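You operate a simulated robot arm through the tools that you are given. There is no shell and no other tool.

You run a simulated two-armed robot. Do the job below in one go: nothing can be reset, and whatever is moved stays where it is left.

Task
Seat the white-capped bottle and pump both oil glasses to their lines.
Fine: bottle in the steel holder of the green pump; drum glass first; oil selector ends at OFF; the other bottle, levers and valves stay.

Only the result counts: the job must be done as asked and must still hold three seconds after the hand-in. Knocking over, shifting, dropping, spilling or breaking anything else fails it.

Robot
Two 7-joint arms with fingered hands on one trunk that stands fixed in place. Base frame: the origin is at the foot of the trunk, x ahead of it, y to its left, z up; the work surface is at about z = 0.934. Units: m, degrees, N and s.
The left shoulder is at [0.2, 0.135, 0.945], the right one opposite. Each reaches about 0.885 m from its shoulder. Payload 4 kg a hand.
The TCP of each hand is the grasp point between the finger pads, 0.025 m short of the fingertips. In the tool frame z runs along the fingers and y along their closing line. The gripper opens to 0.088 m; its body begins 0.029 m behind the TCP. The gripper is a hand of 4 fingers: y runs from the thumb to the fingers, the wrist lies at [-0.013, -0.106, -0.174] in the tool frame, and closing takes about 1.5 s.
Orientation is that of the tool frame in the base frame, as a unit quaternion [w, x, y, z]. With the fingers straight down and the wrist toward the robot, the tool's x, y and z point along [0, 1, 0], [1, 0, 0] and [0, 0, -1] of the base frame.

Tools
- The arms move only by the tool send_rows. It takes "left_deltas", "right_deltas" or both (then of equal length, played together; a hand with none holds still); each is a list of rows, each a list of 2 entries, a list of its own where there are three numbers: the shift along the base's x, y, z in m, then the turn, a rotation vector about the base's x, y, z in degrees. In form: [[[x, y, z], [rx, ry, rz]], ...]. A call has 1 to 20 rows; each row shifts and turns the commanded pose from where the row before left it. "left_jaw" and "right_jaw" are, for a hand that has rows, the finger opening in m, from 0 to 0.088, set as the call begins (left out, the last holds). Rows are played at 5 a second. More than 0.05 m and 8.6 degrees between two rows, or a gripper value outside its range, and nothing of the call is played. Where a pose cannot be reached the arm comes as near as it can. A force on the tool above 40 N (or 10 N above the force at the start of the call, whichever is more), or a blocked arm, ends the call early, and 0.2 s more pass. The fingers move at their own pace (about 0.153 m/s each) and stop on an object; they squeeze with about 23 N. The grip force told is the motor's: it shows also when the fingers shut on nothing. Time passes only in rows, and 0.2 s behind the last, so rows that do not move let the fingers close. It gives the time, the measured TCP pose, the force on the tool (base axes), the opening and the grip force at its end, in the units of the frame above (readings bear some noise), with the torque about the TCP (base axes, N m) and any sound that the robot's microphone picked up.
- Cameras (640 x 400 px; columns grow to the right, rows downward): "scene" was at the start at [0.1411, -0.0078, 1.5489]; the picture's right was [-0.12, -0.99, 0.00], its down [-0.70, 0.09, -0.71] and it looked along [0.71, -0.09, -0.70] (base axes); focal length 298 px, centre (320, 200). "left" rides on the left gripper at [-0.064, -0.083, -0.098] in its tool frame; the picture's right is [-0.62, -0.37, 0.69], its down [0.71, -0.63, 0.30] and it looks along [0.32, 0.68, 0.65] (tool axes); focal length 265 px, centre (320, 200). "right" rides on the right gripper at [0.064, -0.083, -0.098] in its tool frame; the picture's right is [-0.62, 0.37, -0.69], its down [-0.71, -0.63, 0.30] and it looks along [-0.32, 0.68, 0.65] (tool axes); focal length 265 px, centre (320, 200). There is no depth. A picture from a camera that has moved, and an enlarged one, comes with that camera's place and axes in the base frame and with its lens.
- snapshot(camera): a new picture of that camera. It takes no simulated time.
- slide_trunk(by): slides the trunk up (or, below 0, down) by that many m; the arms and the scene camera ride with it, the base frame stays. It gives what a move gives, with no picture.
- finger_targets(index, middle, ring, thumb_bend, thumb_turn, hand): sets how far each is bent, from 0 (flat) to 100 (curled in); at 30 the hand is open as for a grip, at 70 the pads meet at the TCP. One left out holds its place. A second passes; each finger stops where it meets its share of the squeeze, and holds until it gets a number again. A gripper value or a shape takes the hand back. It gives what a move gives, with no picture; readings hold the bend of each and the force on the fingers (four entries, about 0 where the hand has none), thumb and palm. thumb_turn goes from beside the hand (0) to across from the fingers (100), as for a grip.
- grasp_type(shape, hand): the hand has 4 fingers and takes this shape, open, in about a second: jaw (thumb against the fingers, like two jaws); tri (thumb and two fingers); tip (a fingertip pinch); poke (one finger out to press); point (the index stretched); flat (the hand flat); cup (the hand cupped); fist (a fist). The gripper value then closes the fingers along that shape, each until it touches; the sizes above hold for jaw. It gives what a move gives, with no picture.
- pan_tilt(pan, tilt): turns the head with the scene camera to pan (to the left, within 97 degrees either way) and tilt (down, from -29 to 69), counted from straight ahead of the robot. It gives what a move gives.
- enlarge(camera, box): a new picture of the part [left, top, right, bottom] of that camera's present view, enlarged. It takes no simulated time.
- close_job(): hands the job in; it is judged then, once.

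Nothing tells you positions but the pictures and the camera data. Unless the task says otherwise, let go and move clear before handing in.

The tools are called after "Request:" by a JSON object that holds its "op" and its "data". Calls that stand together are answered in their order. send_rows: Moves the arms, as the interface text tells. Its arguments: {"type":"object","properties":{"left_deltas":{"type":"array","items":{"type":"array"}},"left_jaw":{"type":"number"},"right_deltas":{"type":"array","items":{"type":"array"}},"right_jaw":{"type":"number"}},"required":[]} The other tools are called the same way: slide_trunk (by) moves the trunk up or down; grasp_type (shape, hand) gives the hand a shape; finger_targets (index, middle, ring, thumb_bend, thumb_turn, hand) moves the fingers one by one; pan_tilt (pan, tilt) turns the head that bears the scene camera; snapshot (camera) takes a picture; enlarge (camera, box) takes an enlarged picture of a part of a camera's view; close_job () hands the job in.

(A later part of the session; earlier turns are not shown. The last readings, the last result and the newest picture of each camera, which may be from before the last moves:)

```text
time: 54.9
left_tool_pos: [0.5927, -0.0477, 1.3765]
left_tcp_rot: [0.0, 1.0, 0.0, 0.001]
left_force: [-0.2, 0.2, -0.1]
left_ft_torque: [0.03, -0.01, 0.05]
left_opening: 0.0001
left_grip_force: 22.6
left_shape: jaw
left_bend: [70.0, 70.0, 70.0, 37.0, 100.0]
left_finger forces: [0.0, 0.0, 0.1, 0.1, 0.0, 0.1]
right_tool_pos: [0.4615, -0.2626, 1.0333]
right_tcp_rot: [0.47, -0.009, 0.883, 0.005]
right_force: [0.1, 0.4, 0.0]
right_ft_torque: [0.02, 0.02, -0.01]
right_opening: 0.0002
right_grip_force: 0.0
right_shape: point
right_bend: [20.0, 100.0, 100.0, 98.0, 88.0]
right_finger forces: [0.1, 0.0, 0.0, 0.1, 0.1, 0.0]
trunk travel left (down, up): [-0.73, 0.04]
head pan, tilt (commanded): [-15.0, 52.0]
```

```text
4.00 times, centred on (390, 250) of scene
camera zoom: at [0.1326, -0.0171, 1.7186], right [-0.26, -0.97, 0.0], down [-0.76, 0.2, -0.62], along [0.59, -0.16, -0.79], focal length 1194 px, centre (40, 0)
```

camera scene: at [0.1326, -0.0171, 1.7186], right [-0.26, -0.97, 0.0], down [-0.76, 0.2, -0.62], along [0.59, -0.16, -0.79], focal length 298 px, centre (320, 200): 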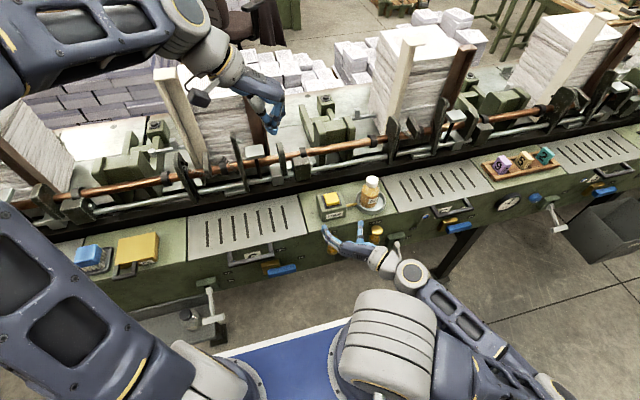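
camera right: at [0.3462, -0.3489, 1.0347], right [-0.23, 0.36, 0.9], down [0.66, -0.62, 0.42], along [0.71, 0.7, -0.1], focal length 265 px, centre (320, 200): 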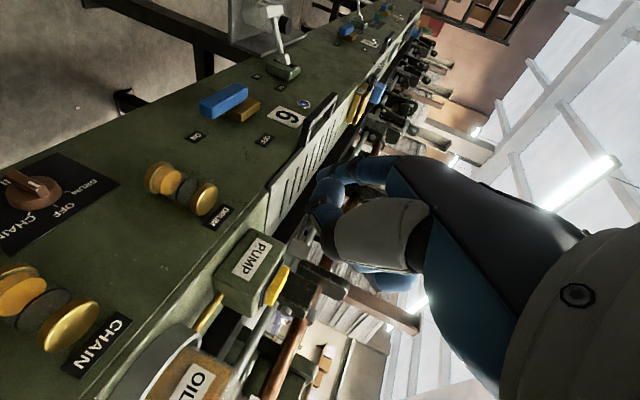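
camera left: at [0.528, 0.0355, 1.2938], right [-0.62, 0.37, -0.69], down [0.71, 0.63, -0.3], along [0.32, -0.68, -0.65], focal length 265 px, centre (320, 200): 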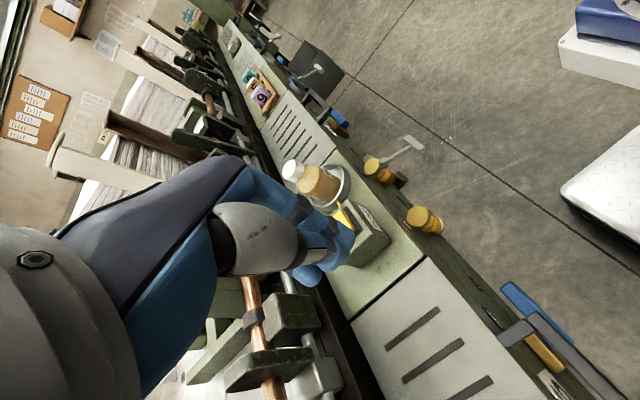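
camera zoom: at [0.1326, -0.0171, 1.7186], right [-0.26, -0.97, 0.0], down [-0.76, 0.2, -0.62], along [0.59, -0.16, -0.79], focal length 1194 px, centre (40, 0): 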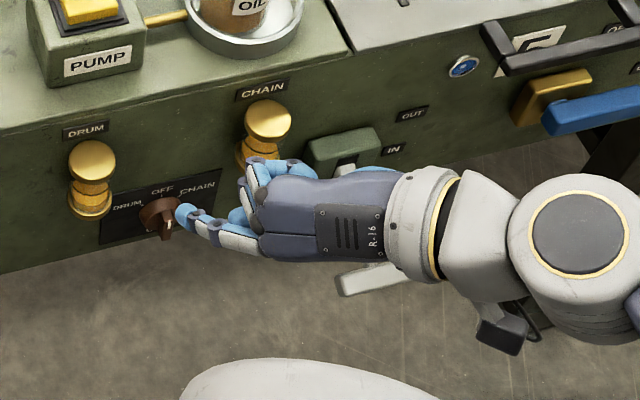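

The pointing index works, but a fingertip pushing sideways is stiffest with the palm down. I lower the hand first to the spot proven reachable, then will roll it gradually.

Request:
{"op": "send_rows", "data": {"right_deltas": [[[0, 0, -0.035], [0, 0, -1.2]], [[0, 0, -0.045], [0, 0, 0]], [[0, 0, -0.045], [0, 0, 0]], [[0, 0, -0.045], [0, 0, 0]], [[0, 0, -0.04], [0, 0, 0]], [[0, 0, 0], [0, 0, 0]]]}}

Request:
{"op": "send_rows", "data": {"right_deltas": [[[0.004, 0, 0], [6.6, 0, -4.5]], [[0.004, 0, 0], [6.6, 0, -4.5]]]}}

Request:
{"op": "snapshot", "data": {"camera": "scene"}}

```text
time: 56.3
left_tool_pos: [0.5926, -0.0469, 1.3749]
left_tcp_rot: [0.001, 1.0, 0.0, 0.0]
left_force: [0.1, 0.3, -0.1]
left_ft_torque: [0.01, 0.01, -0.03]
left_opening: 0.0001
left_grip_force: 22.8
left_shape: jaw
left_bend: [70.0, 70.0, 70.0, 37.0, 100.0]
left_finger forces: [0.0, 0.1, 0.0, 0.1, 0.0, 0.0]
right_tool_pos: [0.4622, -0.2623, 0.8232]
right_tcp_rot: [0.47, 0.002, 0.883, -0.001]
right_force: [0.4, 0.2, 0.4]
right_ft_torque: [-0.02, 0.03, -0.02]
right_opening: 0.0001
right_grip_force: 0.0
right_shape: point
right_bend: [20.0, 100.0, 100.0, 98.0, 88.0]
right_finger forces: [0.1, 0.0, 0.1, 0.0, 0.0, 0.0]
trunk travel left (down, up): [-0.73, 0.04]
head pan, tilt (commanded): [-15.0, 52.0]
```

```text
time: 56.9
left_tool_pos: [0.5928, -0.047, 1.3756]
left_tcp_rot: [0.001, 1.0, 0.0, 0.0]
left_force: [-0.8, -0.6, -0.4]
left_ft_torque: [-0.02, -0.01, 0.01]
left_opening: 0.0001
left_grip_force: 22.7
left_shape: jaw
left_bend: [70.0, 70.0, 70.0, 37.0, 100.0]
left_finger forces: [0.1, 0.1, 0.0, 0.0, 0.0, 0.0]
right_tool_pos: [0.474, -0.2626, 0.8247]
right_tcp_rot: [0.462, 0.125, 0.876, 0.064]
right_force: [0.0, 0.3, 0.4]
right_ft_torque: [0.04, -0.01, 0.01]
right_opening: 0.0
right_grip_force: 0.2
right_shape: point
right_bend: [20.0, 100.0, 100.0, 98.0, 88.0]
right_finger forces: [0.0, 0.0, 0.1, 0.0, 0.0, 0.0]
right hand out of reach, approached as far as the arm can: row 2
trunk travel left (down, up): [-0.73, 0.04]
head pan, tilt (commanded): [-15.0, 52.0]
```

```text
taken
camera scene: at [0.1325, -0.0171, 1.7186], right [-0.26, -0.97, 0.0], down [-0.76, 0.2, -0.62], along [0.59, -0.16, -0.79], focal length 298 px, centre (320, 200)
```

scene: 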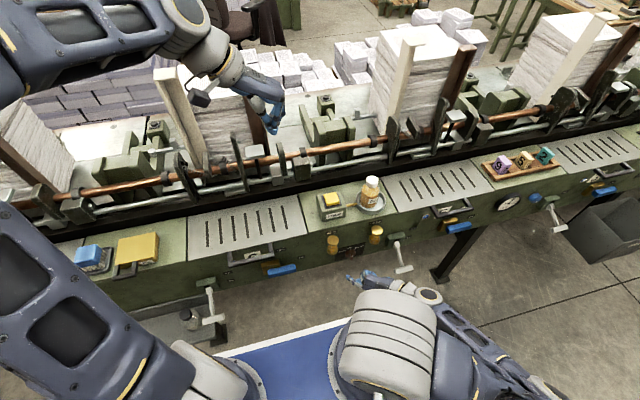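

Rolling the right hand down here also runs into its limits. The left arm, reaching across from further away, should have more wrist freedom for the selector, and the right hand suits the button; so I take the right hand back up and swap roles.

Request:
{"op": "send_rows", "data": {"right_deltas": [[[-0.004, 0, 0.01], [-6.6, 0, 4.5]], [[-0.004, 0, 0.02], [-6.6, 0, 4.5]], [[-0.002, 0, 0.045], [0, 0, 0]], [[0, 0, 0.045], [0, 0, 0]], [[0, 0, 0.045], [0, 0, 0]], [[0, 0, 0.045], [0, 0, 0]], [[0, 0, 0.045], [0, 0, 0]], [[0, 0, 0.04], [0, 0, 0]], [[0, 0, 0], [0, 0, 0]]]}}

Request:
{"op": "snapshot", "data": {"camera": "scene"}}

```text
time: 58.9
left_tool_pos: [0.5917, -0.048, 1.3748]
left_tcp_rot: [0.0, 1.0, 0.0, -0.001]
left_force: [0.3, 0.3, 0.1]
left_ft_torque: [-0.02, -0.01, 0.01]
left_opening: 0.0
left_grip_force: 23.4
left_shape: jaw
left_bend: [70.0, 70.0, 70.0, 37.0, 100.0]
left_finger forces: [0.0, 0.0, 0.0, 0.0, 0.0, 0.1]
right_tool_pos: [0.4626, -0.2618, 1.1199]
right_tcp_rot: [0.47, 0.001, 0.883, 0.0]
right_force: [0.6, -0.6, 0.3]
right_ft_torque: [0.01, 0.03, -0.01]
right_opening: 0.0
right_grip_force: 0.0
right_shape: point
right_bend: [20.0, 100.0, 100.0, 98.0, 88.0]
right_finger forces: [0.0, 0.0, 0.0, 0.1, 0.1, 0.0]
trunk travel left (down, up): [-0.73, 0.04]
head pan, tilt (commanded): [-15.0, 52.0]
```

```text
taken
camera scene: at [0.1326, -0.0171, 1.7186], right [-0.26, -0.97, 0.0], down [-0.76, 0.2, -0.62], along [0.59, -0.16, -0.79], focal length 298 px, centre (320, 200)
```

scene: 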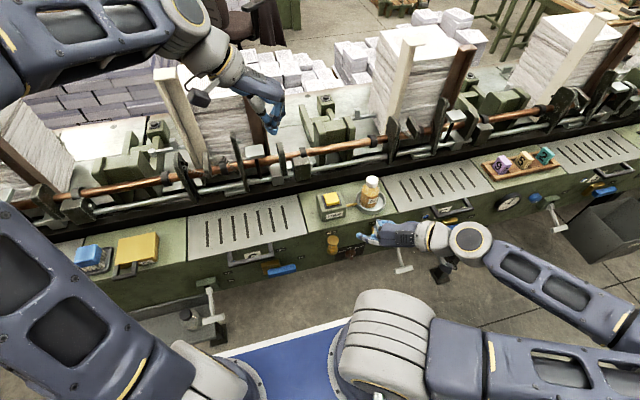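

The right hand is back up in its proven orientation. I straighten it to fingers-down and yaw it back while moving right, clear of everything.

Request:
{"op": "send_rows", "data": {"right_deltas": [[[-0.0015, -0.02, 0.016], [0, 7, 0]], [[-0.0015, -0.02, 0.016], [0, 7, 0]], [[-0.0015, -0.02, 0.016], [0, 7, 0]], [[-0.0015, -0.02, 0.016], [0, 7, 0]], [[-0.0015, -0.02, 0.016], [0, 7, 0]], [[-0.0015, -0.02, 0.016], [0, 7, 0]], [[-0.0015, -0.02, 0.016], [0, 7, 0]], [[-0.0015, -0.02, 0.016], [0, 7, 0]], [[0, 0, 0], [0, 0, 0]]]}}

Request:
{"op": "send_rows", "data": {"right_deltas": [[[0, -0.005, 0], [0, 0, -7.5]], [[0, -0.005, 0], [0, 0, -7.5]], [[0, -0.005, 0], [0, 0, -7.5]], [[0, -0.005, 0], [0, 0, -7.5]], [[0, -0.005, 0], [0, 0, -7.5]], [[0, -0.005, 0], [0, 0, -7.5]], [[0, -0.005, 0], [0, 0, -7.5]], [[0, -0.005, 0], [0, 0, -7.5]], [[0, 0, 0], [0, 0, 0]]]}}

Request:
{"op": "snapshot", "data": {"camera": "scene"}}

```text
time: 60.9
left_tool_pos: [0.5935, -0.0476, 1.3756]
left_tcp_rot: [0.0, 1.0, 0.0, 0.0]
left_force: [0.8, 0.7, -0.7]
left_ft_torque: [0.03, 0.01, -0.01]
left_opening: 0.0
left_grip_force: 23.4
left_shape: jaw
left_bend: [70.0, 70.0, 70.0, 37.0, 100.0]
left_finger forces: [0.0, 0.1, 0.0, 0.0, 0.0, 0.0]
right_tool_pos: [0.4518, -0.4208, 1.2461]
right_tcp_rot: [0.0, 0.001, 1.0, -0.001]
right_force: [-0.3, 0.9, -0.5]
right_ft_torque: [-0.02, -0.05, 0.0]
right_opening: 0.0
right_grip_force: 0.1
right_shape: point
right_bend: [20.0, 100.0, 100.0, 98.0, 88.0]
right_finger forces: [0.0, 0.1, 0.1, 0.1, 0.0, 0.1]
trunk travel left (down, up): [-0.73, 0.04]
head pan, tilt (commanded): [-15.0, 52.0]
```

```text
time: 62.9
left_tool_pos: [0.5929, -0.0481, 1.3766]
left_tcp_rot: [0.0, 1.0, 0.0, 0.0]
left_force: [0.0, 1.4, 0.7]
left_ft_torque: [-0.03, 0.02, -0.02]
left_opening: 0.0
left_grip_force: 22.5
left_shape: jaw
left_bend: [70.0, 70.0, 70.0, 37.0, 100.0]
left_finger forces: [0.1, 0.0, 0.0, 0.0, 0.1, 0.0]
right_tool_pos: [0.4525, -0.4622, 1.247]
right_tcp_rot: [-0.001, 0.502, 0.865, -0.001]
right_force: [-0.5, 0.0, 0.0]
right_ft_torque: [0.0, 0.02, 0.0]
right_opening: 0.0
right_grip_force: 0.0
right_shape: point
right_bend: [20.0, 100.0, 100.0, 98.0, 88.0]
right_finger forces: [0.1, 0.0, 0.0, 0.0, 0.1, 0.0]
trunk travel left (down, up): [-0.73, 0.04]
head pan, tilt (commanded): [-15.0, 52.0]
```

```text
taken
camera scene: at [0.1326, -0.0171, 1.7186], right [-0.26, -0.97, 0.0], down [-0.76, 0.2, -0.62], along [0.59, -0.16, -0.79], focal length 298 px, centre (320, 200)
```

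scene: 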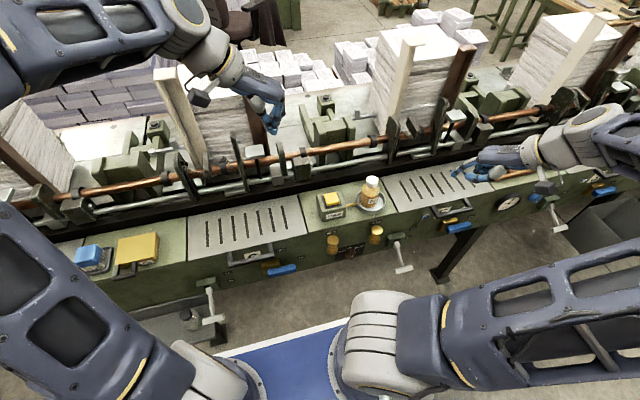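

Both hands are in free space, so I lower the trunk to bring the shoulders nearer the selector's height for the left arm.

Request:
{"op": "slide_trunk", "data": {"by": -0.23}}

Request:
{"op": "send_rows", "data": {"left_deltas": [[[-0.02, 0, 0], [0, 0, 0]], [[-0.03, -0.01, 0], [0, 0, 0]], [[-0.03, -0.02, -0.01], [0, 0, 0]], [[-0.03, -0.02, -0.02], [0, 0, 0]], [[-0.03, -0.02, -0.02], [0, 0, 0]], [[0, -0.02, -0.02], [0, 0, 0]], [[0, 0, 0], [0, 0, 0]]]}}

Request:
{"op": "snapshot", "data": {"camera": "scene"}}

```text
time: 65.3
left_tool_pos: [0.5917, -0.0467, 1.1458]
left_tcp_rot: [0.0, 1.0, 0.0, 0.0]
left_force: [-0.4, 0.6, -0.6]
left_ft_torque: [-0.01, 0.01, -0.02]
left_opening: 0.0002
left_grip_force: 23.0
left_shape: jaw
left_bend: [70.0, 70.0, 70.0, 37.0, 100.0]
left_finger forces: [0.0, 0.1, 0.1, 0.1, 0.0, 0.0]
right_tool_pos: [0.453, -0.4613, 1.0163]
right_tcp_rot: [0.0, 0.501, 0.866, 0.0]
right_force: [1.4, 0.7, -0.5]
right_ft_torque: [0.0, 0.02, 0.0]
right_opening: 0.0
right_grip_force: 0.1
right_shape: point
right_bend: [20.0, 100.0, 100.0, 98.0, 88.0]
right_finger forces: [0.0, 0.1, 0.0, 0.0, 0.0, 0.0]
trunk travel left (down, up): [-0.5, 0.27]
head pan, tilt (commanded): [-15.0, 52.0]
```

```text
time: 66.9
left_tool_pos: [0.4528, -0.1373, 1.0749]
left_tcp_rot: [0.0, 1.0, 0.0, 0.0]
left_force: [0.8, -0.7, 0.0]
left_ft_torque: [0.0, 0.0, -0.01]
left_opening: 0.0002
left_grip_force: 22.9
left_shape: jaw
left_bend: [70.0, 70.0, 70.0, 37.0, 100.0]
left_finger forces: [0.1, 0.0, 0.0, 0.0, 0.1, 0.0]
right_tool_pos: [0.4526, -0.4614, 1.0169]
right_tcp_rot: [-0.001, 0.501, 0.865, -0.001]
right_force: [0.6, 0.0, 0.7]
right_ft_torque: [-0.03, 0.03, -0.03]
right_opening: 0.0002
right_grip_force: 0.1
right_shape: point
right_bend: [20.0, 100.0, 100.0, 98.0, 88.0]
right_finger forces: [0.0, 0.1, 0.0, 0.0, 0.0, 0.0]
trunk travel left (down, up): [-0.5, 0.27]
head pan, tilt (commanded): [-15.0, 52.0]
```

```text
taken
camera scene: at [0.1325, -0.017, 1.4886], right [-0.26, -0.97, 0.0], down [-0.76, 0.2, -0.62], along [0.59, -0.16, -0.79], focal length 298 px, centre (320, 200)
```

scene: 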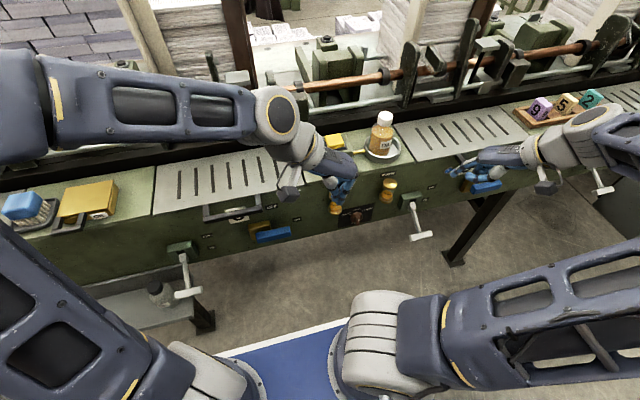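

The left hand is in front of the machine at (0.453, -0.137, 1.075). I pitch it forward in small batches while moving it toward the selector's front.

Request:
{"op": "send_rows", "data": {"left_deltas": [[[0, -0.015, -0.02], [0, -7, 0]], [[0, -0.015, -0.02], [0, -7, 0]], [[0, -0.015, -0.02], [0, -7, 0]], [[0, -0.015, -0.02], [0, -7, 0]]]}}

Request:
{"op": "send_rows", "data": {"left_deltas": [[[0, -0.015, -0.03], [0, -7, 0]], [[0, -0.015, -0.03], [0, -7, 0]], [[0, -0.01, -0.03], [0, -7, 0]]]}}

Request:
{"op": "snapshot", "data": {"camera": "scene"}}

```text
time: 68.1
left_tool_pos: [0.4735, -0.1768, 0.994]
left_tcp_rot: [-0.007, 0.97, 0.034, 0.242]
left_force: [-0.2, -0.1, 0.8]
left_ft_torque: [0.04, 0.0, -0.04]
left_opening: 0.0001
left_grip_force: 22.8
left_shape: jaw
left_bend: [70.0, 70.0, 70.0, 37.0, 100.0]
left_finger forces: [0.0, 0.1, 0.1, 0.1, 0.0, 0.0]
right_tool_pos: [0.453, -0.4608, 1.0162]
right_tcp_rot: [-0.001, 0.501, 0.865, -0.001]
right_force: [0.0, 0.4, 0.0]
right_ft_torque: [-0.01, 0.03, 0.02]
right_opening: 0.0001
right_grip_force: 0.0
right_shape: point
right_bend: [20.0, 100.0, 100.0, 98.0, 88.0]
right_finger forces: [0.0, 0.0, 0.1, 0.0, 0.0, 0.0]
trunk travel left (down, up): [-0.5, 0.27]
head pan, tilt (commanded): [-15.0, 52.0]
stopped in row 4 (left hand): the arm was blocked; the commanded pose is now the measured one
```

```text
time: 68.9
left_tool_pos: [0.4746, -0.2174, 0.904]
left_tcp_rot: [-0.001, 0.908, 0.033, 0.417]
left_force: [0.3, 0.3, 0.5]
left_ft_torque: [0.0, -0.02, -0.04]
left_opening: 0.0
left_grip_force: 23.2
left_shape: jaw
left_bend: [70.0, 70.0, 70.0, 37.0, 100.0]
left_finger forces: [0.0, 0.1, 0.1, 0.0, 0.0, 0.0]
right_tool_pos: [0.4531, -0.461, 1.0174]
right_tcp_rot: [0.0, 0.501, 0.865, -0.001]
right_force: [-0.1, -0.3, -0.1]
right_ft_torque: [-0.01, -0.02, 0.02]
right_opening: 0.0
right_grip_force: 0.1
right_shape: point
right_bend: [20.0, 100.0, 100.0, 98.0, 88.0]
right_finger forces: [0.0, 0.0, 0.0, 0.0, 0.0, 0.0]
trunk travel left (down, up): [-0.5, 0.27]
head pan, tilt (commanded): [-15.0, 52.0]
```

```text
taken
camera scene: at [0.1324, -0.0167, 1.4887], right [-0.26, -0.97, 0.0], down [-0.76, 0.2, -0.62], along [0.59, -0.16, -0.79], focal length 298 px, centre (320, 200)
```

scene: 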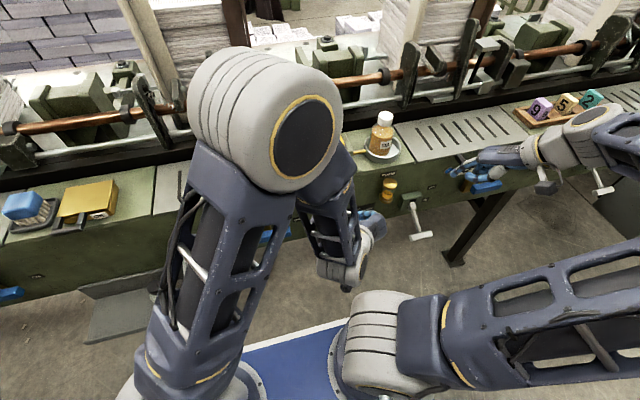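

The left elbow swung forward over the machine and one row was briefly blocked. I inspect from the wrist cameras to make sure nothing was touched.

Request:
{"op": "snapshot", "data": {"camera": "left"}}

Request:
{"op": "snapshot", "data": {"camera": "right"}}

Request:
{"op": "enlarge", "data": {"camera": "scene", "box": [160, 60, 440, 260]}}

```text
taken
camera left: at [0.3535, -0.1413, 0.9167], right [0.1, 0.35, -0.93], down [0.66, 0.68, 0.33], along [0.75, -0.64, -0.16], focal length 265 px, centre (320, 200)
```

left: 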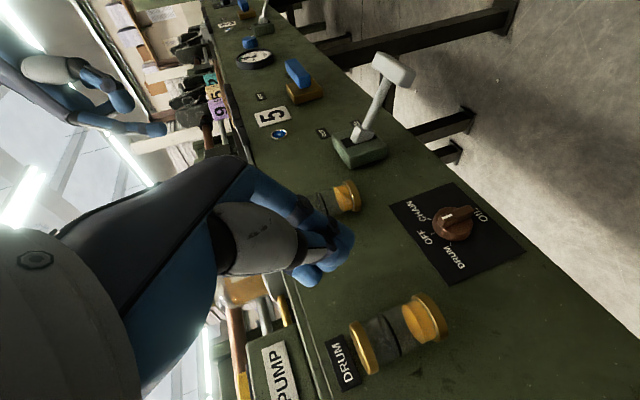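

```text
taken
camera right: at [0.3493, -0.4473, 1.1143], right [0.63, -0.35, 0.69], down [-0.19, -0.93, -0.3], along [0.75, 0.06, -0.65], focal length 265 px, centre (320, 200)
```

right: 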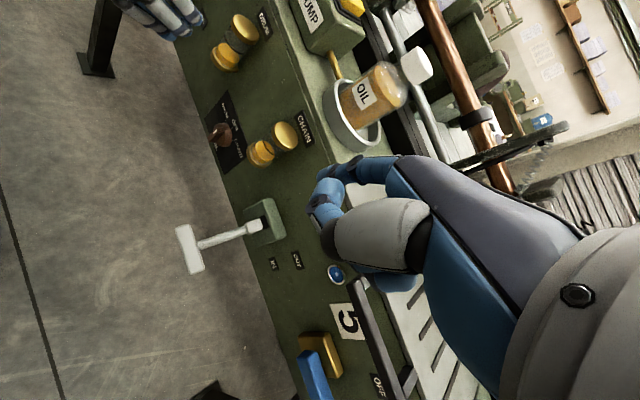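

```text
2.00 times, centred on (300, 160) of scene
camera zoom: at [0.1324, -0.0167, 1.4887], right [-0.26, -0.97, 0.0], down [-0.76, 0.2, -0.62], along [0.59, -0.16, -0.79], focal length 597 px, centre (360, 280)
```

zoom: 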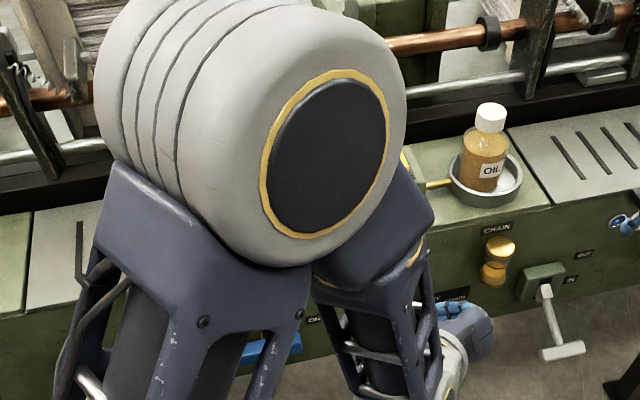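

Nothing was disturbed: the bottle and panel look the same, and the elbow is high and clear. I straighten a small yaw error and continue down toward the selector in small steps.

Request:
{"op": "send_rows", "data": {"left_deltas": [[[0, -0.008, -0.025], [1.6, -4, -3.4]], [[0, -0.008, -0.025], [0, -4, 0]]]}}

Request:
{"op": "send_rows", "data": {"left_deltas": [[[0, -0.008, -0.025], [0, -4, 0]], [[0, -0.008, -0.025], [0, -4, 0]]]}}

Request:
{"op": "snapshot", "data": {"camera": "left"}}

Request:
{"op": "snapshot", "data": {"camera": "scene"}}

```text
time: 69.5
left_tool_pos: [0.4739, -0.236, 0.8545]
left_tcp_rot: [0.002, 0.878, -0.001, 0.479]
left_force: [-0.4, 0.4, 0.4]
left_ft_torque: [-0.02, -0.02, -0.01]
left_opening: 0.0001
left_grip_force: 23.0
left_shape: jaw
left_bend: [70.0, 70.0, 70.0, 37.0, 100.0]
left_finger forces: [0.0, 0.1, 0.1, 0.0, 0.0, 0.0]
right_tool_pos: [0.452, -0.4601, 1.0173]
right_tcp_rot: [0.0, 0.501, 0.865, -0.001]
right_force: [0.0, 0.1, -0.4]
right_ft_torque: [-0.02, -0.01, -0.03]
right_opening: 0.0001
right_grip_force: 0.1
right_shape: point
right_bend: [20.0, 100.0, 100.0, 98.0, 88.0]
right_finger forces: [0.0, 0.0, 0.0, 0.0, 0.0, 0.1]
trunk travel left (down, up): [-0.5, 0.27]
head pan, tilt (commanded): [-15.0, 52.0]
```

```text
time: 70.1
left_tool_pos: [0.4694, -0.2522, 0.8035]
left_tcp_rot: [0.001, 0.843, 0.0, 0.538]
left_force: [0.3, 0.0, 0.5]
left_ft_torque: [0.02, 0.04, 0.02]
left_opening: 0.0
left_grip_force: 23.2
left_shape: jaw
left_bend: [70.0, 70.0, 70.0, 37.0, 100.0]
left_finger forces: [0.0, 0.0, 0.0, 0.0, 0.0, 0.0]
right_tool_pos: [0.4517, -0.4605, 1.0166]
right_tcp_rot: [-0.001, 0.502, 0.865, -0.001]
right_force: [-0.2, 0.0, 1.0]
right_ft_torque: [-0.02, -0.01, 0.0]
right_opening: 0.0001
right_grip_force: 0.1
right_shape: point
right_bend: [20.0, 100.0, 100.0, 98.0, 88.0]
right_finger forces: [0.0, 0.0, 0.1, 0.1, 0.0, 0.0]
trunk travel left (down, up): [-0.5, 0.27]
head pan, tilt (commanded): [-15.0, 52.0]
```

```text
taken
camera left: at [0.3547, -0.1693, 0.7867], right [0.37, 0.37, -0.85], down [0.58, 0.63, 0.52], along [0.73, -0.68, 0.02], focal length 265 px, centre (320, 200)
```

left: 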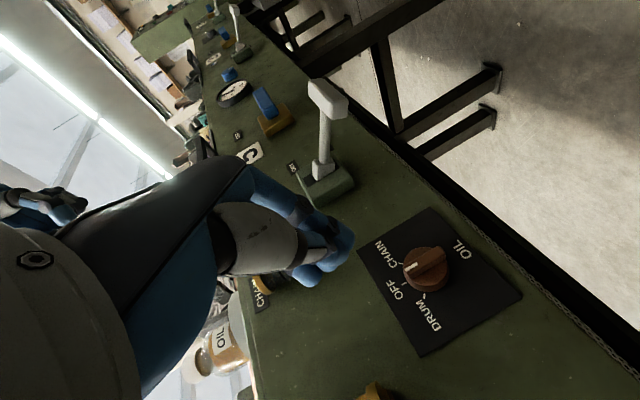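

```text
taken
camera scene: at [0.1326, -0.0169, 1.4887], right [-0.26, -0.97, 0.0], down [-0.76, 0.2, -0.62], along [0.59, -0.16, -0.79], focal length 298 px, centre (320, 200)
```

scene: 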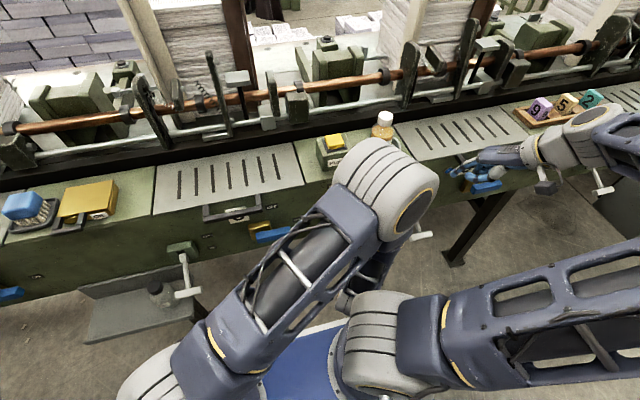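

The left arm handles this well: pitch is now 65° at (0.469, -0.252, 0.804) with a good view of the knob. I enlarge to measure it in this hand's frame.

Request:
{"op": "enlarge", "data": {"camera": "left", "box": [350, 200, 530, 360]}}

Request:
{"op": "enlarge", "data": {"camera": "right", "box": [130, 0, 330, 190]}}

```text
2.50 times, centred on (440, 280) of left
camera zoom: at [0.3547, -0.1693, 0.7867], right [0.37, 0.37, -0.85], down [0.58, 0.63, 0.52], along [0.73, -0.68, 0.02], focal length 664 px, centre (20, 0)
```

zoom: 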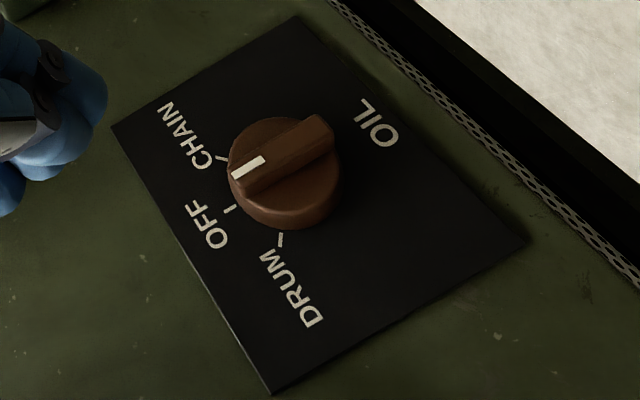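

```text
2.11 times, centred on (230, 95) of right
camera zoom: at [0.3494, -0.4475, 1.1142], right [0.63, -0.35, 0.69], down [-0.19, -0.93, -0.3], along [0.75, 0.06, -0.65], focal length 559 px, centre (510, 421)
```

zoom: 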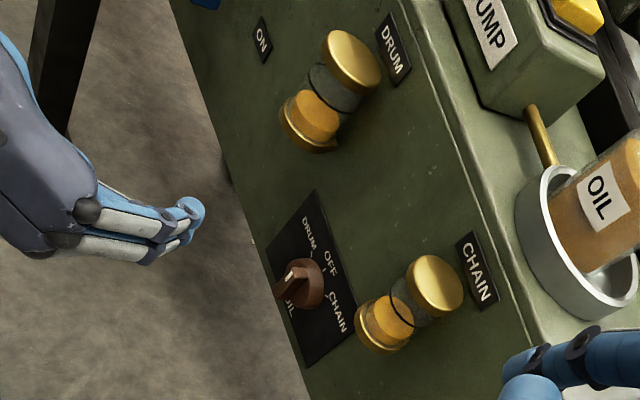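

In the left hand's frame the knob axis is at y≈-0.258, z≈0.741, with the bar's front near x=0.582. I bring the hand level in front of it with the jaw part-open.

Request:
{"op": "send_rows", "data": {"left_deltas": [[[0.002, -0.0015, -0.015], [0, -6.25, 0]], [[0.002, -0.0015, -0.015], [0, -6.25, 0]]], "left_jaw": 0.05}}

Request:
{"op": "send_rows", "data": {"left_deltas": [[[0.002, -0.0015, -0.015], [0, -6.25, 0]], [[0.002, -0.0015, -0.015], [0, -6.25, 0]], [[0, 0, 0], [0, 0, 0]]]}}

Request:
{"op": "snapshot", "data": {"camera": "left"}}

Request:
{"op": "snapshot", "data": {"camera": "right"}}

```text
time: 70.9
left_tool_pos: [0.5134, -0.2472, 0.794]
left_tcp_rot: [-0.008, 0.757, 0.024, 0.653]
left_force: [-0.3, 0.5, -0.4]
left_ft_torque: [0.0, 0.0, -0.01]
left_opening: 0.0502
left_grip_force: 0.0
left_shape: jaw
left_bend: [74.0, 42.0, 38.0, 66.0, 100.0]
left_finger forces: [0.1, 0.0, 0.0, 0.1, 0.1, 0.0]
right_tool_pos: [0.4531, -0.4604, 1.0161]
right_tcp_rot: [-0.001, 0.501, 0.866, -0.001]
right_force: [-1.4, 0.8, 0.3]
right_ft_torque: [0.0, -0.02, -0.01]
right_opening: 0.0001
right_grip_force: 0.1
right_shape: point
right_bend: [20.0, 100.0, 100.0, 98.0, 88.0]
right_finger forces: [0.0, 0.0, 0.0, 0.0, 0.0, 0.1]
trunk travel left (down, up): [-0.5, 0.27]
head pan, tilt (commanded): [-15.0, 52.0]
stopped in row 2 (left hand): the arm was blocked; the commanded pose is now the measured one
```

```text
time: 71.6
left_tool_pos: [0.554, -0.2709, 0.8563]
left_tcp_rot: [0.036, 0.66, 0.108, 0.743]
left_force: [0.0, 1.1, -0.1]
left_ft_torque: [0.04, 0.01, 0.03]
left_opening: 0.0497
left_grip_force: 0.0
left_shape: jaw
left_bend: [74.0, 42.0, 38.0, 66.0, 100.0]
left_finger forces: [0.0, 0.0, 0.0, 0.0, 0.1, 0.1]
right_tool_pos: [0.4511, -0.4621, 1.0167]
right_tcp_rot: [-0.001, 0.502, 0.865, 0.0]
right_force: [-0.1, 0.6, 0.4]
right_ft_torque: [0.02, 0.01, -0.01]
right_opening: 0.0
right_grip_force: 0.1
right_shape: point
right_bend: [20.0, 100.0, 100.0, 98.0, 88.0]
right_finger forces: [0.0, 0.0, 0.0, 0.0, 0.1, 0.0]
trunk travel left (down, up): [-0.5, 0.27]
head pan, tilt (commanded): [-15.0, 52.0]
stopped in row 3 (left hand): the arm was blocked; the commanded pose is now the measured one
```

```text
taken
camera left: at [0.4565, -0.2137, 0.765], right [0.73, 0.32, -0.6], down [0.15, 0.79, 0.6], along [0.67, -0.53, 0.53], focal length 265 px, centre (320, 200)
```

left: 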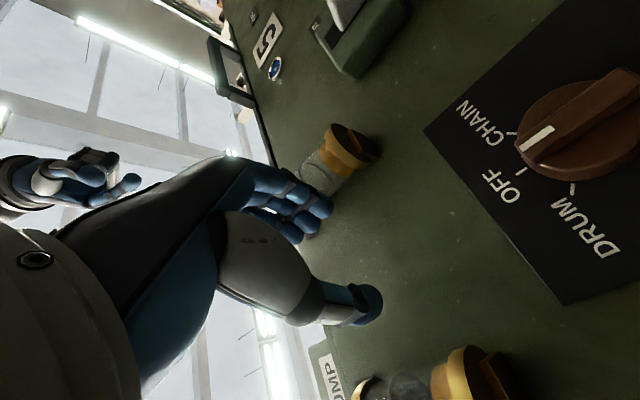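

```text
taken
camera right: at [0.3483, -0.448, 1.1141], right [0.63, -0.36, 0.69], down [-0.19, -0.93, -0.3], along [0.75, 0.06, -0.66], focal length 265 px, centre (320, 200)
```

right: 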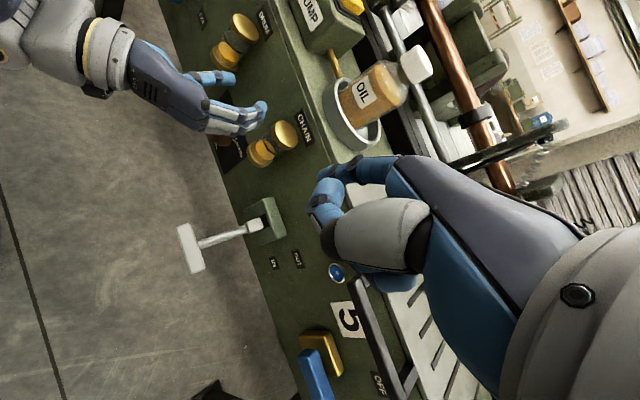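

The arm was blocked while levelling and the hand drifted up between the glasses; forces are near zero. I look at the whole situation before moving again.

Request:
{"op": "snapshot", "data": {"camera": "scene"}}

Request:
{"op": "enlarge", "data": {"camera": "right", "box": [150, 0, 350, 180]}}

Request:
{"op": "enlarge", "data": {"camera": "left", "box": [220, 90, 420, 260]}}

```text
taken
camera scene: at [0.1326, -0.0171, 1.4886], right [-0.26, -0.97, 0.0], down [-0.76, 0.2, -0.62], along [0.59, -0.16, -0.79], focal length 298 px, centre (320, 200)
```

scene: 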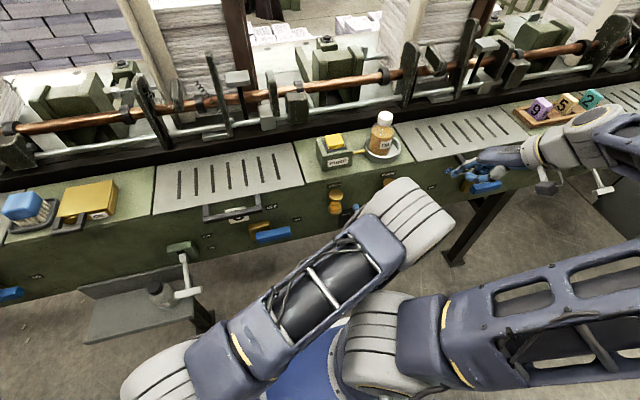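

```text
2.22 times, centred on (250, 90) of right
camera zoom: at [0.3483, -0.448, 1.1141], right [0.63, -0.36, 0.69], down [-0.19, -0.93, -0.3], along [0.75, 0.06, -0.66], focal length 590 px, centre (476, 444)
```

zoom: 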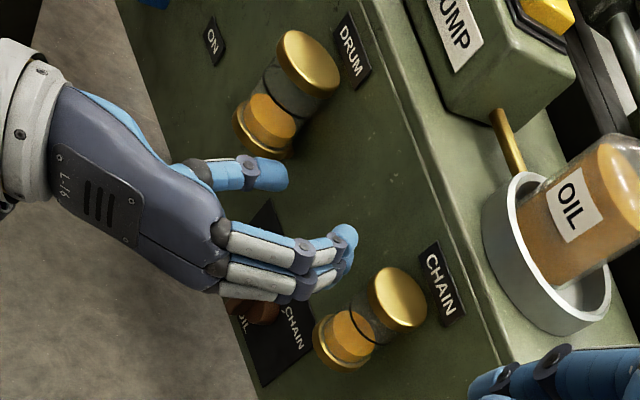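

```text
2.35 times, centred on (320, 175) of left
camera zoom: at [0.4565, -0.2137, 0.765], right [0.73, 0.32, -0.6], down [0.15, 0.79, 0.6], along [0.67, -0.53, 0.53], focal length 624 px, centre (320, 259)
```

zoom: 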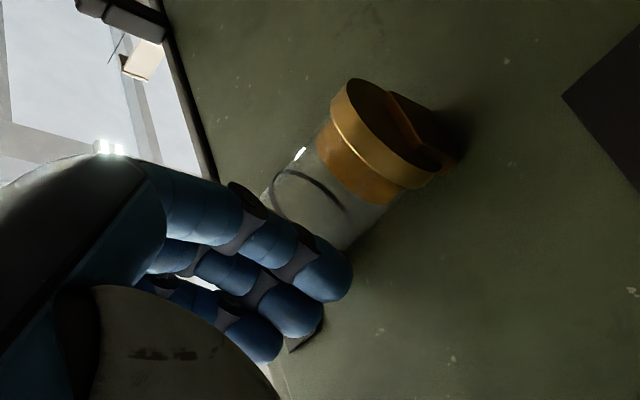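

Fingers are close to the chain glass but not touching. I retrace to the last good pose (65° pitch, further back), in small batches.

Request:
{"op": "send_rows", "data": {"left_deltas": [[[-0.017, 0.0037, -0.006], [2.05, 6.3, -1.66]], [[-0.017, 0.0037, -0.01], [2.05, 6.3, -1.66]]]}}

Request:
{"op": "enlarge", "data": {"camera": "right", "box": [150, 0, 350, 180]}}

```text
time: 72.2
left_tool_pos: [0.5177, -0.2626, 0.8367]
left_tcp_rot: [0.02, 0.741, 0.064, 0.668]
left_force: [0.5, 0.1, 1.1]
left_ft_torque: [0.0, 0.01, -0.01]
left_opening: 0.0497
left_grip_force: 0.0
left_shape: jaw
left_bend: [74.0, 42.0, 38.0, 66.0, 100.0]
left_finger forces: [0.1, 0.0, 0.0, 0.0, 0.0, 0.1]
right_tool_pos: [0.4512, -0.461, 1.0171]
right_tcp_rot: [-0.001, 0.501, 0.865, -0.001]
right_force: [0.7, -0.2, 0.3]
right_ft_torque: [0.01, 0.0, -0.03]
right_opening: 0.0001
right_grip_force: 0.0
right_shape: point
right_bend: [20.0, 100.0, 100.0, 98.0, 88.0]
right_finger forces: [0.1, 0.0, 0.0, 0.0, 0.0, 0.1]
trunk travel left (down, up): [-0.5, 0.27]
head pan, tilt (commanded): [-15.0, 52.0]
```

```text
2.22 times, centred on (250, 90) of right
camera zoom: at [0.3486, -0.448, 1.1141], right [0.63, -0.35, 0.69], down [-0.19, -0.93, -0.3], along [0.75, 0.06, -0.66], focal length 590 px, centre (476, 444)
```

zoom: 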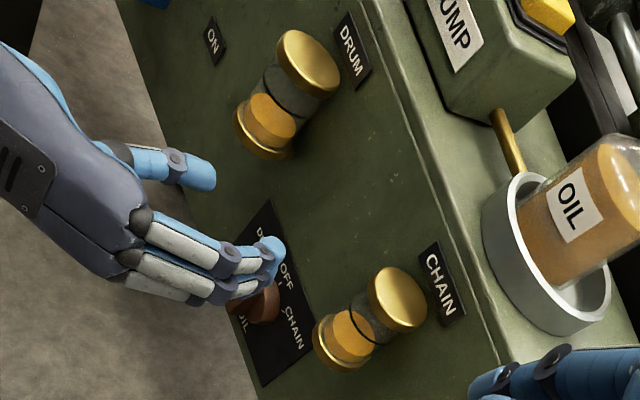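

Backing out works cleanly. I complete the retrace.

Request:
{"op": "send_rows", "data": {"left_deltas": [[[-0.017, 0.0037, -0.01], [2.05, 6.3, -1.66]], [[-0.017, 0.0037, -0.01], [2.05, 6.3, -1.66]], [[-0.014, 0.0037, -0.01], [2.05, 6.3, -1.66]], [[0, 0, 0], [0, 0, 0]]]}}

Request:
{"op": "snapshot", "data": {"camera": "left"}}

```text
time: 73.2
left_tool_pos: [0.471, -0.2528, 0.8073]
left_tcp_rot: [-0.003, 0.843, -0.001, 0.538]
left_force: [-0.7, 0.1, 0.5]
left_ft_torque: [-0.03, -0.01, 0.01]
left_opening: 0.05
left_grip_force: 0.0
left_shape: jaw
left_bend: [74.0, 42.0, 38.0, 66.0, 100.0]
left_finger forces: [0.0, 0.0, 0.1, 0.2, 0.0, 0.1]
right_tool_pos: [0.4515, -0.4611, 1.0165]
right_tcp_rot: [0.0, 0.501, 0.865, -0.001]
right_force: [-0.4, -0.2, -1.1]
right_ft_torque: [0.03, 0.01, -0.02]
right_opening: 0.0001
right_grip_force: 0.0
right_shape: point
right_bend: [20.0, 100.0, 100.0, 98.0, 88.0]
right_finger forces: [0.0, 0.0, 0.0, 0.0, 0.1, 0.0]
trunk travel left (down, up): [-0.5, 0.27]
head pan, tilt (commanded): [-15.0, 52.0]
```

```text
taken
camera left: at [0.3538, -0.169, 0.7902], right [0.37, 0.37, -0.85], down [0.58, 0.63, 0.52], along [0.73, -0.68, 0.02], focal length 265 px, centre (320, 200)
```

left: 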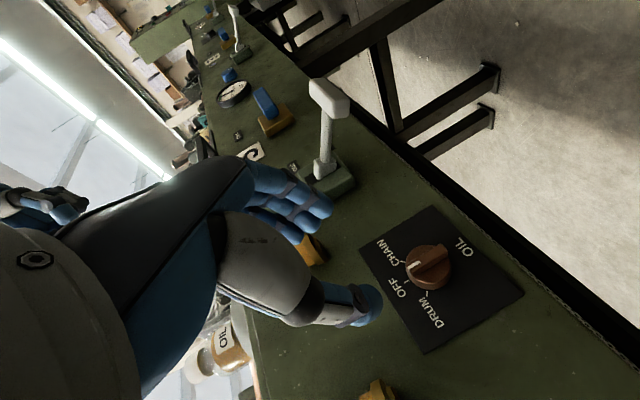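

The left hand is back at a stable 65° pitch. I test here, in free space, whether the hand can roll about the knob's axis for a pinch-turn.

Request:
{"op": "send_rows", "data": {"left_deltas": [[[0, 0, 0], [-6, 0, 0]], [[0, 0, 0], [-6, 0, 0]]]}}

Request:
{"op": "send_rows", "data": {"left_deltas": [[[0, 0, 0], [-6, 0, 0]], [[0, 0, 0], [-6, 0, 0]]]}}

```text
time: 74.0
left_tool_pos: [0.4711, -0.2644, 0.8359]
left_tcp_rot: [0.111, 0.832, 0.067, 0.539]
left_force: [0.2, -0.5, 0.5]
left_ft_torque: [-0.01, -0.01, -0.01]
left_opening: 0.0501
left_grip_force: 0.2
left_shape: jaw
left_bend: [74.0, 42.0, 38.0, 66.0, 100.0]
left_finger forces: [0.0, 0.0, 0.1, 0.1, 0.0, 0.2]
right_tool_pos: [0.4533, -0.4609, 1.0167]
right_tcp_rot: [0.0, 0.502, 0.865, -0.001]
right_force: [-0.6, 0.3, 0.1]
right_ft_torque: [0.0, -0.01, -0.01]
right_opening: 0.0
right_grip_force: 0.1
right_shape: point
right_bend: [20.0, 100.0, 100.0, 98.0, 88.0]
right_finger forces: [0.1, 0.0, 0.1, 0.0, 0.0, 0.0]
trunk travel left (down, up): [-0.5, 0.27]
head pan, tilt (commanded): [-15.0, 52.0]
stopped in row 2 (left hand): the arm was blocked; the commanded pose is now the measured one
```

```text
time: 74.8
left_tool_pos: [0.492, -0.2661, 0.8568]
left_tcp_rot: [0.207, 0.799, 0.14, 0.546]
left_force: [-0.3, 0.0, -0.3]
left_ft_torque: [-0.01, -0.02, -0.01]
left_opening: 0.0502
left_grip_force: 0.1
left_shape: jaw
left_bend: [74.0, 42.0, 38.0, 66.0, 100.0]
left_finger forces: [0.0, 0.0, 0.0, 0.1, 0.1, 0.0]
right_tool_pos: [0.4515, -0.4619, 1.0158]
right_tcp_rot: [0.0, 0.502, 0.865, -0.001]
right_force: [-0.2, -0.8, 0.3]
right_ft_torque: [0.03, 0.02, -0.03]
right_opening: 0.0
right_grip_force: 0.0
right_shape: point
right_bend: [20.0, 100.0, 100.0, 98.0, 88.0]
right_finger forces: [0.1, 0.0, 0.0, 0.1, 0.0, 0.0]
trunk travel left (down, up): [-0.5, 0.27]
head pan, tilt (commanded): [-15.0, 52.0]
stopped in row 2 (left hand): the arm was blocked; the commanded pose is now the measured one
```

Rolling the left hand that way is blocked by the robot's own body, so pinch-turning is out; I will push the bar with one fingertip using translations only. First I restore the stable orientation.

Request:
{"op": "send_rows", "data": {"left_deltas": [[[-0.0042, 0.0052, -0.004], [5.84, 0.71, -0.15]], [[-0.0042, 0.0052, -0.007], [5.84, 0.71, -0.15]], [[-0.0042, 0.0052, -0.008], [5.84, 0.71, -0.15]], [[-0.0042, 0.0052, -0.008], [5.84, 0.71, -0.15]], [[-0.0042, 0.0052, -0.008], [5.84, 0.71, -0.15]], [[0, 0, 0], [0, 0, 0]]]}}

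Request:
{"op": "finger_targets", "data": {"hand": "left", "index": 100, "middle": 100, "ring": 25, "thumb_bend": 20, "thumb_turn": 0}}

Request:
{"op": "snapshot", "data": {"camera": "left"}}

Request:
{"op": "enlarge", "data": {"camera": "right", "box": [100, 0, 330, 190]}}

```text
time: 76.2
left_tool_pos: [0.469, -0.2418, 0.8222]
left_tcp_rot: [-0.003, 0.844, -0.001, 0.536]
left_force: [0.1, -0.3, -0.5]
left_ft_torque: [-0.01, -0.01, 0.05]
left_opening: 0.05
left_grip_force: 0.0
left_shape: jaw
left_bend: [74.0, 42.0, 38.0, 66.0, 100.0]
left_finger forces: [0.0, 0.0, 0.0, 0.1, 0.1, 0.1]
right_tool_pos: [0.4524, -0.4628, 1.0171]
right_tcp_rot: [-0.001, 0.502, 0.865, 0.0]
right_force: [0.4, -0.8, -0.3]
right_ft_torque: [0.02, 0.0, 0.0]
right_opening: 0.0
right_grip_force: 0.0
right_shape: point
right_bend: [20.0, 100.0, 100.0, 98.0, 88.0]
right_finger forces: [0.0, 0.1, 0.0, 0.0, 0.1, 0.1]
trunk travel left (down, up): [-0.5, 0.27]
head pan, tilt (commanded): [-15.0, 52.0]
```

```text
time: 77.2
left_tool_pos: [0.4692, -0.2415, 0.8212]
left_tcp_rot: [-0.003, 0.844, -0.002, 0.536]
left_force: [-0.7, 0.3, 0.2]
left_ft_torque: [-0.03, -0.02, 0.04]
left_opening: 0.0775
left_grip_force: 0.1
left_shape: fingers
left_bend: [100.0, 100.0, 25.0, 20.0, 0.0]
left_finger forces: [0.0, 0.0, 0.0, 0.0, 0.0, 0.0]
right_tool_pos: [0.4522, -0.4616, 1.016]
right_tcp_rot: [0.0, 0.501, 0.865, -0.002]
right_force: [0.2, -0.1, 0.7]
right_ft_torque: [0.01, -0.04, 0.0]
right_opening: 0.0
right_grip_force: 0.0
right_shape: point
right_bend: [20.0, 100.0, 100.0, 98.0, 88.0]
right_finger forces: [0.0, 0.0, 0.0, 0.0, 0.0, 0.1]
trunk travel left (down, up): [-0.5, 0.27]
head pan, tilt (commanded): [-15.0, 52.0]
```

```text
taken
camera left: at [0.3525, -0.1579, 0.805], right [0.36, 0.37, -0.85], down [0.58, 0.63, 0.52], along [0.73, -0.68, 0.01], focal length 265 px, centre (320, 200)
```

left: 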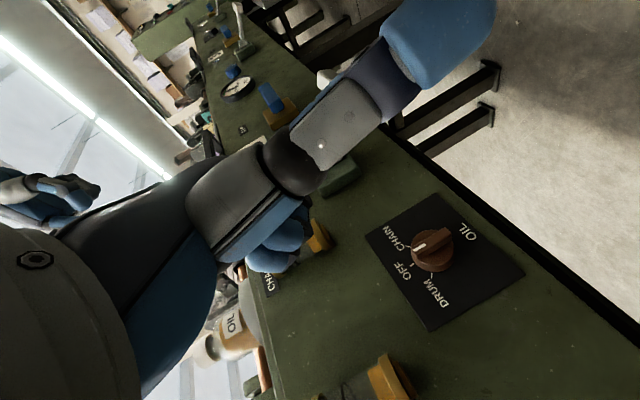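

```text
2.11 times, centred on (215, 95) of right
camera zoom: at [0.3485, -0.448, 1.1141], right [0.63, -0.35, 0.69], down [-0.19, -0.93, -0.3], along [0.75, 0.06, -0.66], focal length 559 px, centre (541, 421)
```

zoom: 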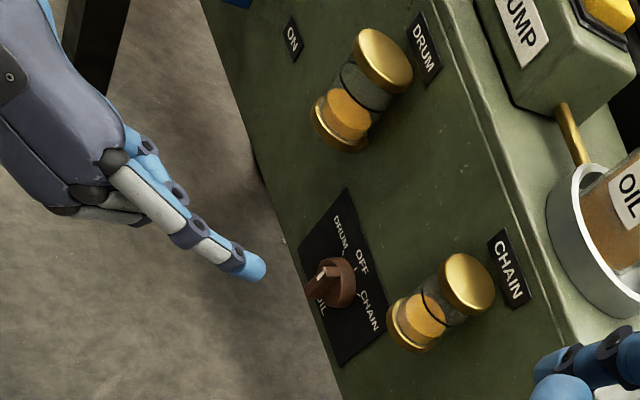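

The ring finger points out well ahead of the others; I tuck the thumb away and move to a staging point in front of the knob's right side.

Request:
{"op": "finger_targets", "data": {"hand": "left", "thumb_bend": 100, "thumb_turn": 90}}

Request:
{"op": "send_rows", "data": {"left_deltas": [[[0.01, 0.006, -0.02], [0, 0, 0]], [[0.01, 0.006, -0.02], [0, 0, 0]], [[0.01, 0.006, -0.02], [0, 0, 0]], [[0, 0, 0], [0, 0, 0]]]}}

Request:
{"op": "snapshot", "data": {"camera": "left"}}

Request:
{"op": "enlarge", "data": {"camera": "right", "box": [100, 0, 330, 190]}}

```text
time: 78.2
left_tool_pos: [0.4691, -0.2411, 0.8216]
left_tcp_rot: [-0.002, 0.844, -0.002, 0.536]
left_force: [0.2, -0.1, -0.4]
left_ft_torque: [0.02, 0.03, 0.0]
left_opening: 0.0259
left_grip_force: 0.0
left_shape: fingers
left_bend: [100.0, 100.0, 25.0, 97.0, 85.0]
left_finger forces: [0.0, 0.1, 0.0, 0.1, 0.1, 0.1]
right_tool_pos: [0.4519, -0.4617, 1.0175]
right_tcp_rot: [0.0, 0.501, 0.865, 0.0]
right_force: [0.7, 0.6, -0.4]
right_ft_torque: [-0.02, 0.01, 0.02]
right_opening: 0.0
right_grip_force: 0.0
right_shape: point
right_bend: [20.0, 100.0, 100.0, 98.0, 88.0]
right_finger forces: [0.0, 0.0, 0.0, 0.1, 0.1, 0.0]
trunk travel left (down, up): [-0.5, 0.27]
head pan, tilt (commanded): [-15.0, 52.0]
```

```text
time: 79.2
left_tool_pos: [0.4996, -0.223, 0.7602]
left_tcp_rot: [-0.001, 0.844, -0.001, 0.537]
left_force: [-0.2, 0.4, -0.7]
left_ft_torque: [-0.01, -0.02, 0.0]
left_opening: 0.0258
left_grip_force: 0.1
left_shape: fingers
left_bend: [100.0, 100.0, 25.0, 97.0, 85.0]
left_finger forces: [0.0, 0.1, 0.0, 0.0, 0.1, 0.0]
right_tool_pos: [0.4515, -0.461, 1.0168]
right_tcp_rot: [0.0, 0.501, 0.865, -0.001]
right_force: [0.3, -0.4, 0.0]
right_ft_torque: [0.0, -0.01, 0.01]
right_opening: 0.0
right_grip_force: 0.1
right_shape: point
right_bend: [20.0, 100.0, 100.0, 98.0, 88.0]
right_finger forces: [0.1, 0.1, 0.0, 0.0, 0.0, 0.0]
trunk travel left (down, up): [-0.5, 0.27]
head pan, tilt (commanded): [-15.0, 52.0]
```

```text
taken
camera left: at [0.3831, -0.1396, 0.7441], right [0.36, 0.37, -0.85], down [0.58, 0.63, 0.52], along [0.73, -0.68, 0.01], focal length 265 px, centre (320, 200)
```

left: 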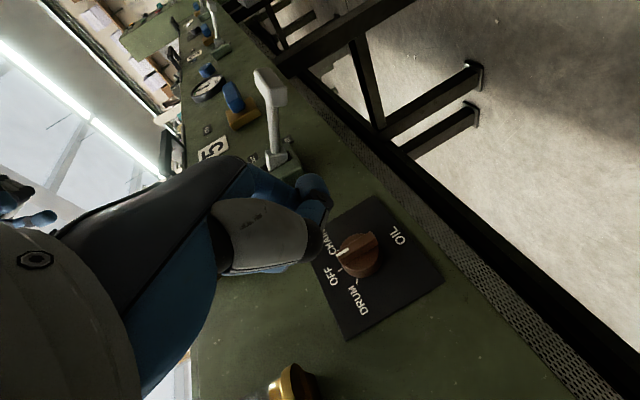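

```text
2.11 times, centred on (215, 95) of right
camera zoom: at [0.3485, -0.448, 1.1141], right [0.63, -0.35, 0.69], down [-0.19, -0.93, -0.3], along [0.75, 0.06, -0.66], focal length 559 px, centre (541, 421)
```

zoom: 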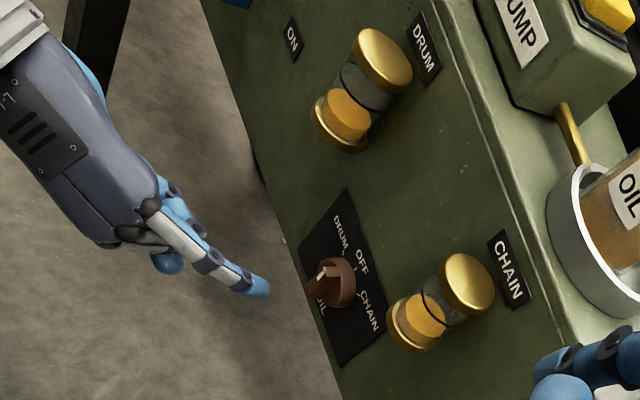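

The fingertip is where predicted. Cross-checking both wrist cameras puts the knob axis at about (y=-0.260, z=0.741) with the bar face at x≈0.587. I advance the fingertip beside the bar's upper right.

Request:
{"op": "send_rows", "data": {"left_deltas": [[[0.015, 0.0, -0.005], [0, 0, 0]], [[0.015, 0.0, -0.005], [0, 0, 0]], [[0.015, 0.0, -0.004], [0, 0, 0]], [[0, 0, 0], [0, 0, 0]]]}}

Request:
{"op": "enlarge", "data": {"camera": "right", "box": [170, 60, 290, 170]}}

Request:
{"op": "snapshot", "data": {"camera": "left"}}

```text
time: 80.2
left_tool_pos: [0.5457, -0.2218, 0.746]
left_tcp_rot: [-0.002, 0.844, -0.001, 0.537]
left_force: [-0.1, 0.0, 0.2]
left_ft_torque: [-0.04, 0.01, -0.01]
left_opening: 0.0257
left_grip_force: 0.0
left_shape: fingers
left_bend: [100.0, 100.0, 25.0, 97.0, 85.0]
left_finger forces: [0.0, 0.0, 0.0, 0.0, 0.0, 0.0]
right_tool_pos: [0.4525, -0.46, 1.0156]
right_tcp_rot: [-0.001, 0.501, 0.865, 0.0]
right_force: [-0.3, 0.1, -0.5]
right_ft_torque: [0.01, 0.01, 0.01]
right_opening: 0.0
right_grip_force: 0.1
right_shape: point
right_bend: [20.0, 100.0, 100.0, 98.0, 88.0]
right_finger forces: [0.1, 0.1, 0.1, 0.0, 0.0, 0.1]
trunk travel left (down, up): [-0.5, 0.27]
head pan, tilt (commanded): [-15.0, 52.0]
```

```text
3.64 times, centred on (230, 115) of right
camera zoom: at [0.3485, -0.448, 1.1141], right [0.63, -0.35, 0.69], down [-0.19, -0.93, -0.3], along [0.75, 0.06, -0.66], focal length 965 px, centre (647, 509)
```

zoom: 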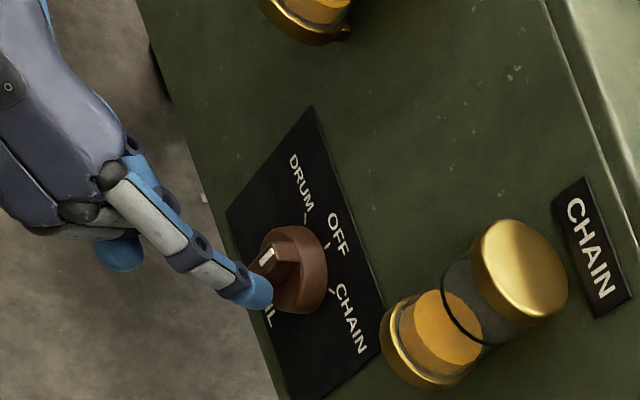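

```text
taken
camera left: at [0.429, -0.1394, 0.7304], right [0.36, 0.37, -0.85], down [0.58, 0.63, 0.52], along [0.73, -0.68, 0.01], focal length 265 px, centre (320, 200)
```

left: 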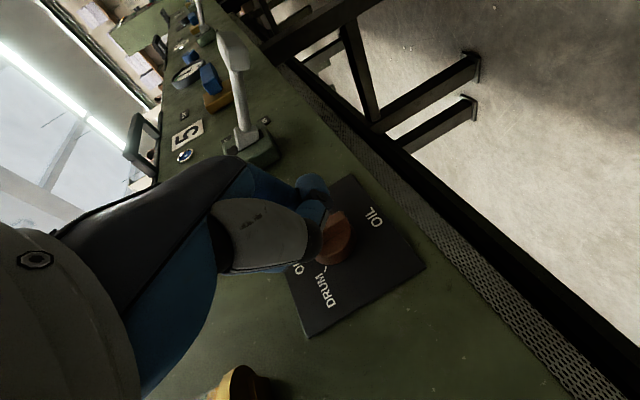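

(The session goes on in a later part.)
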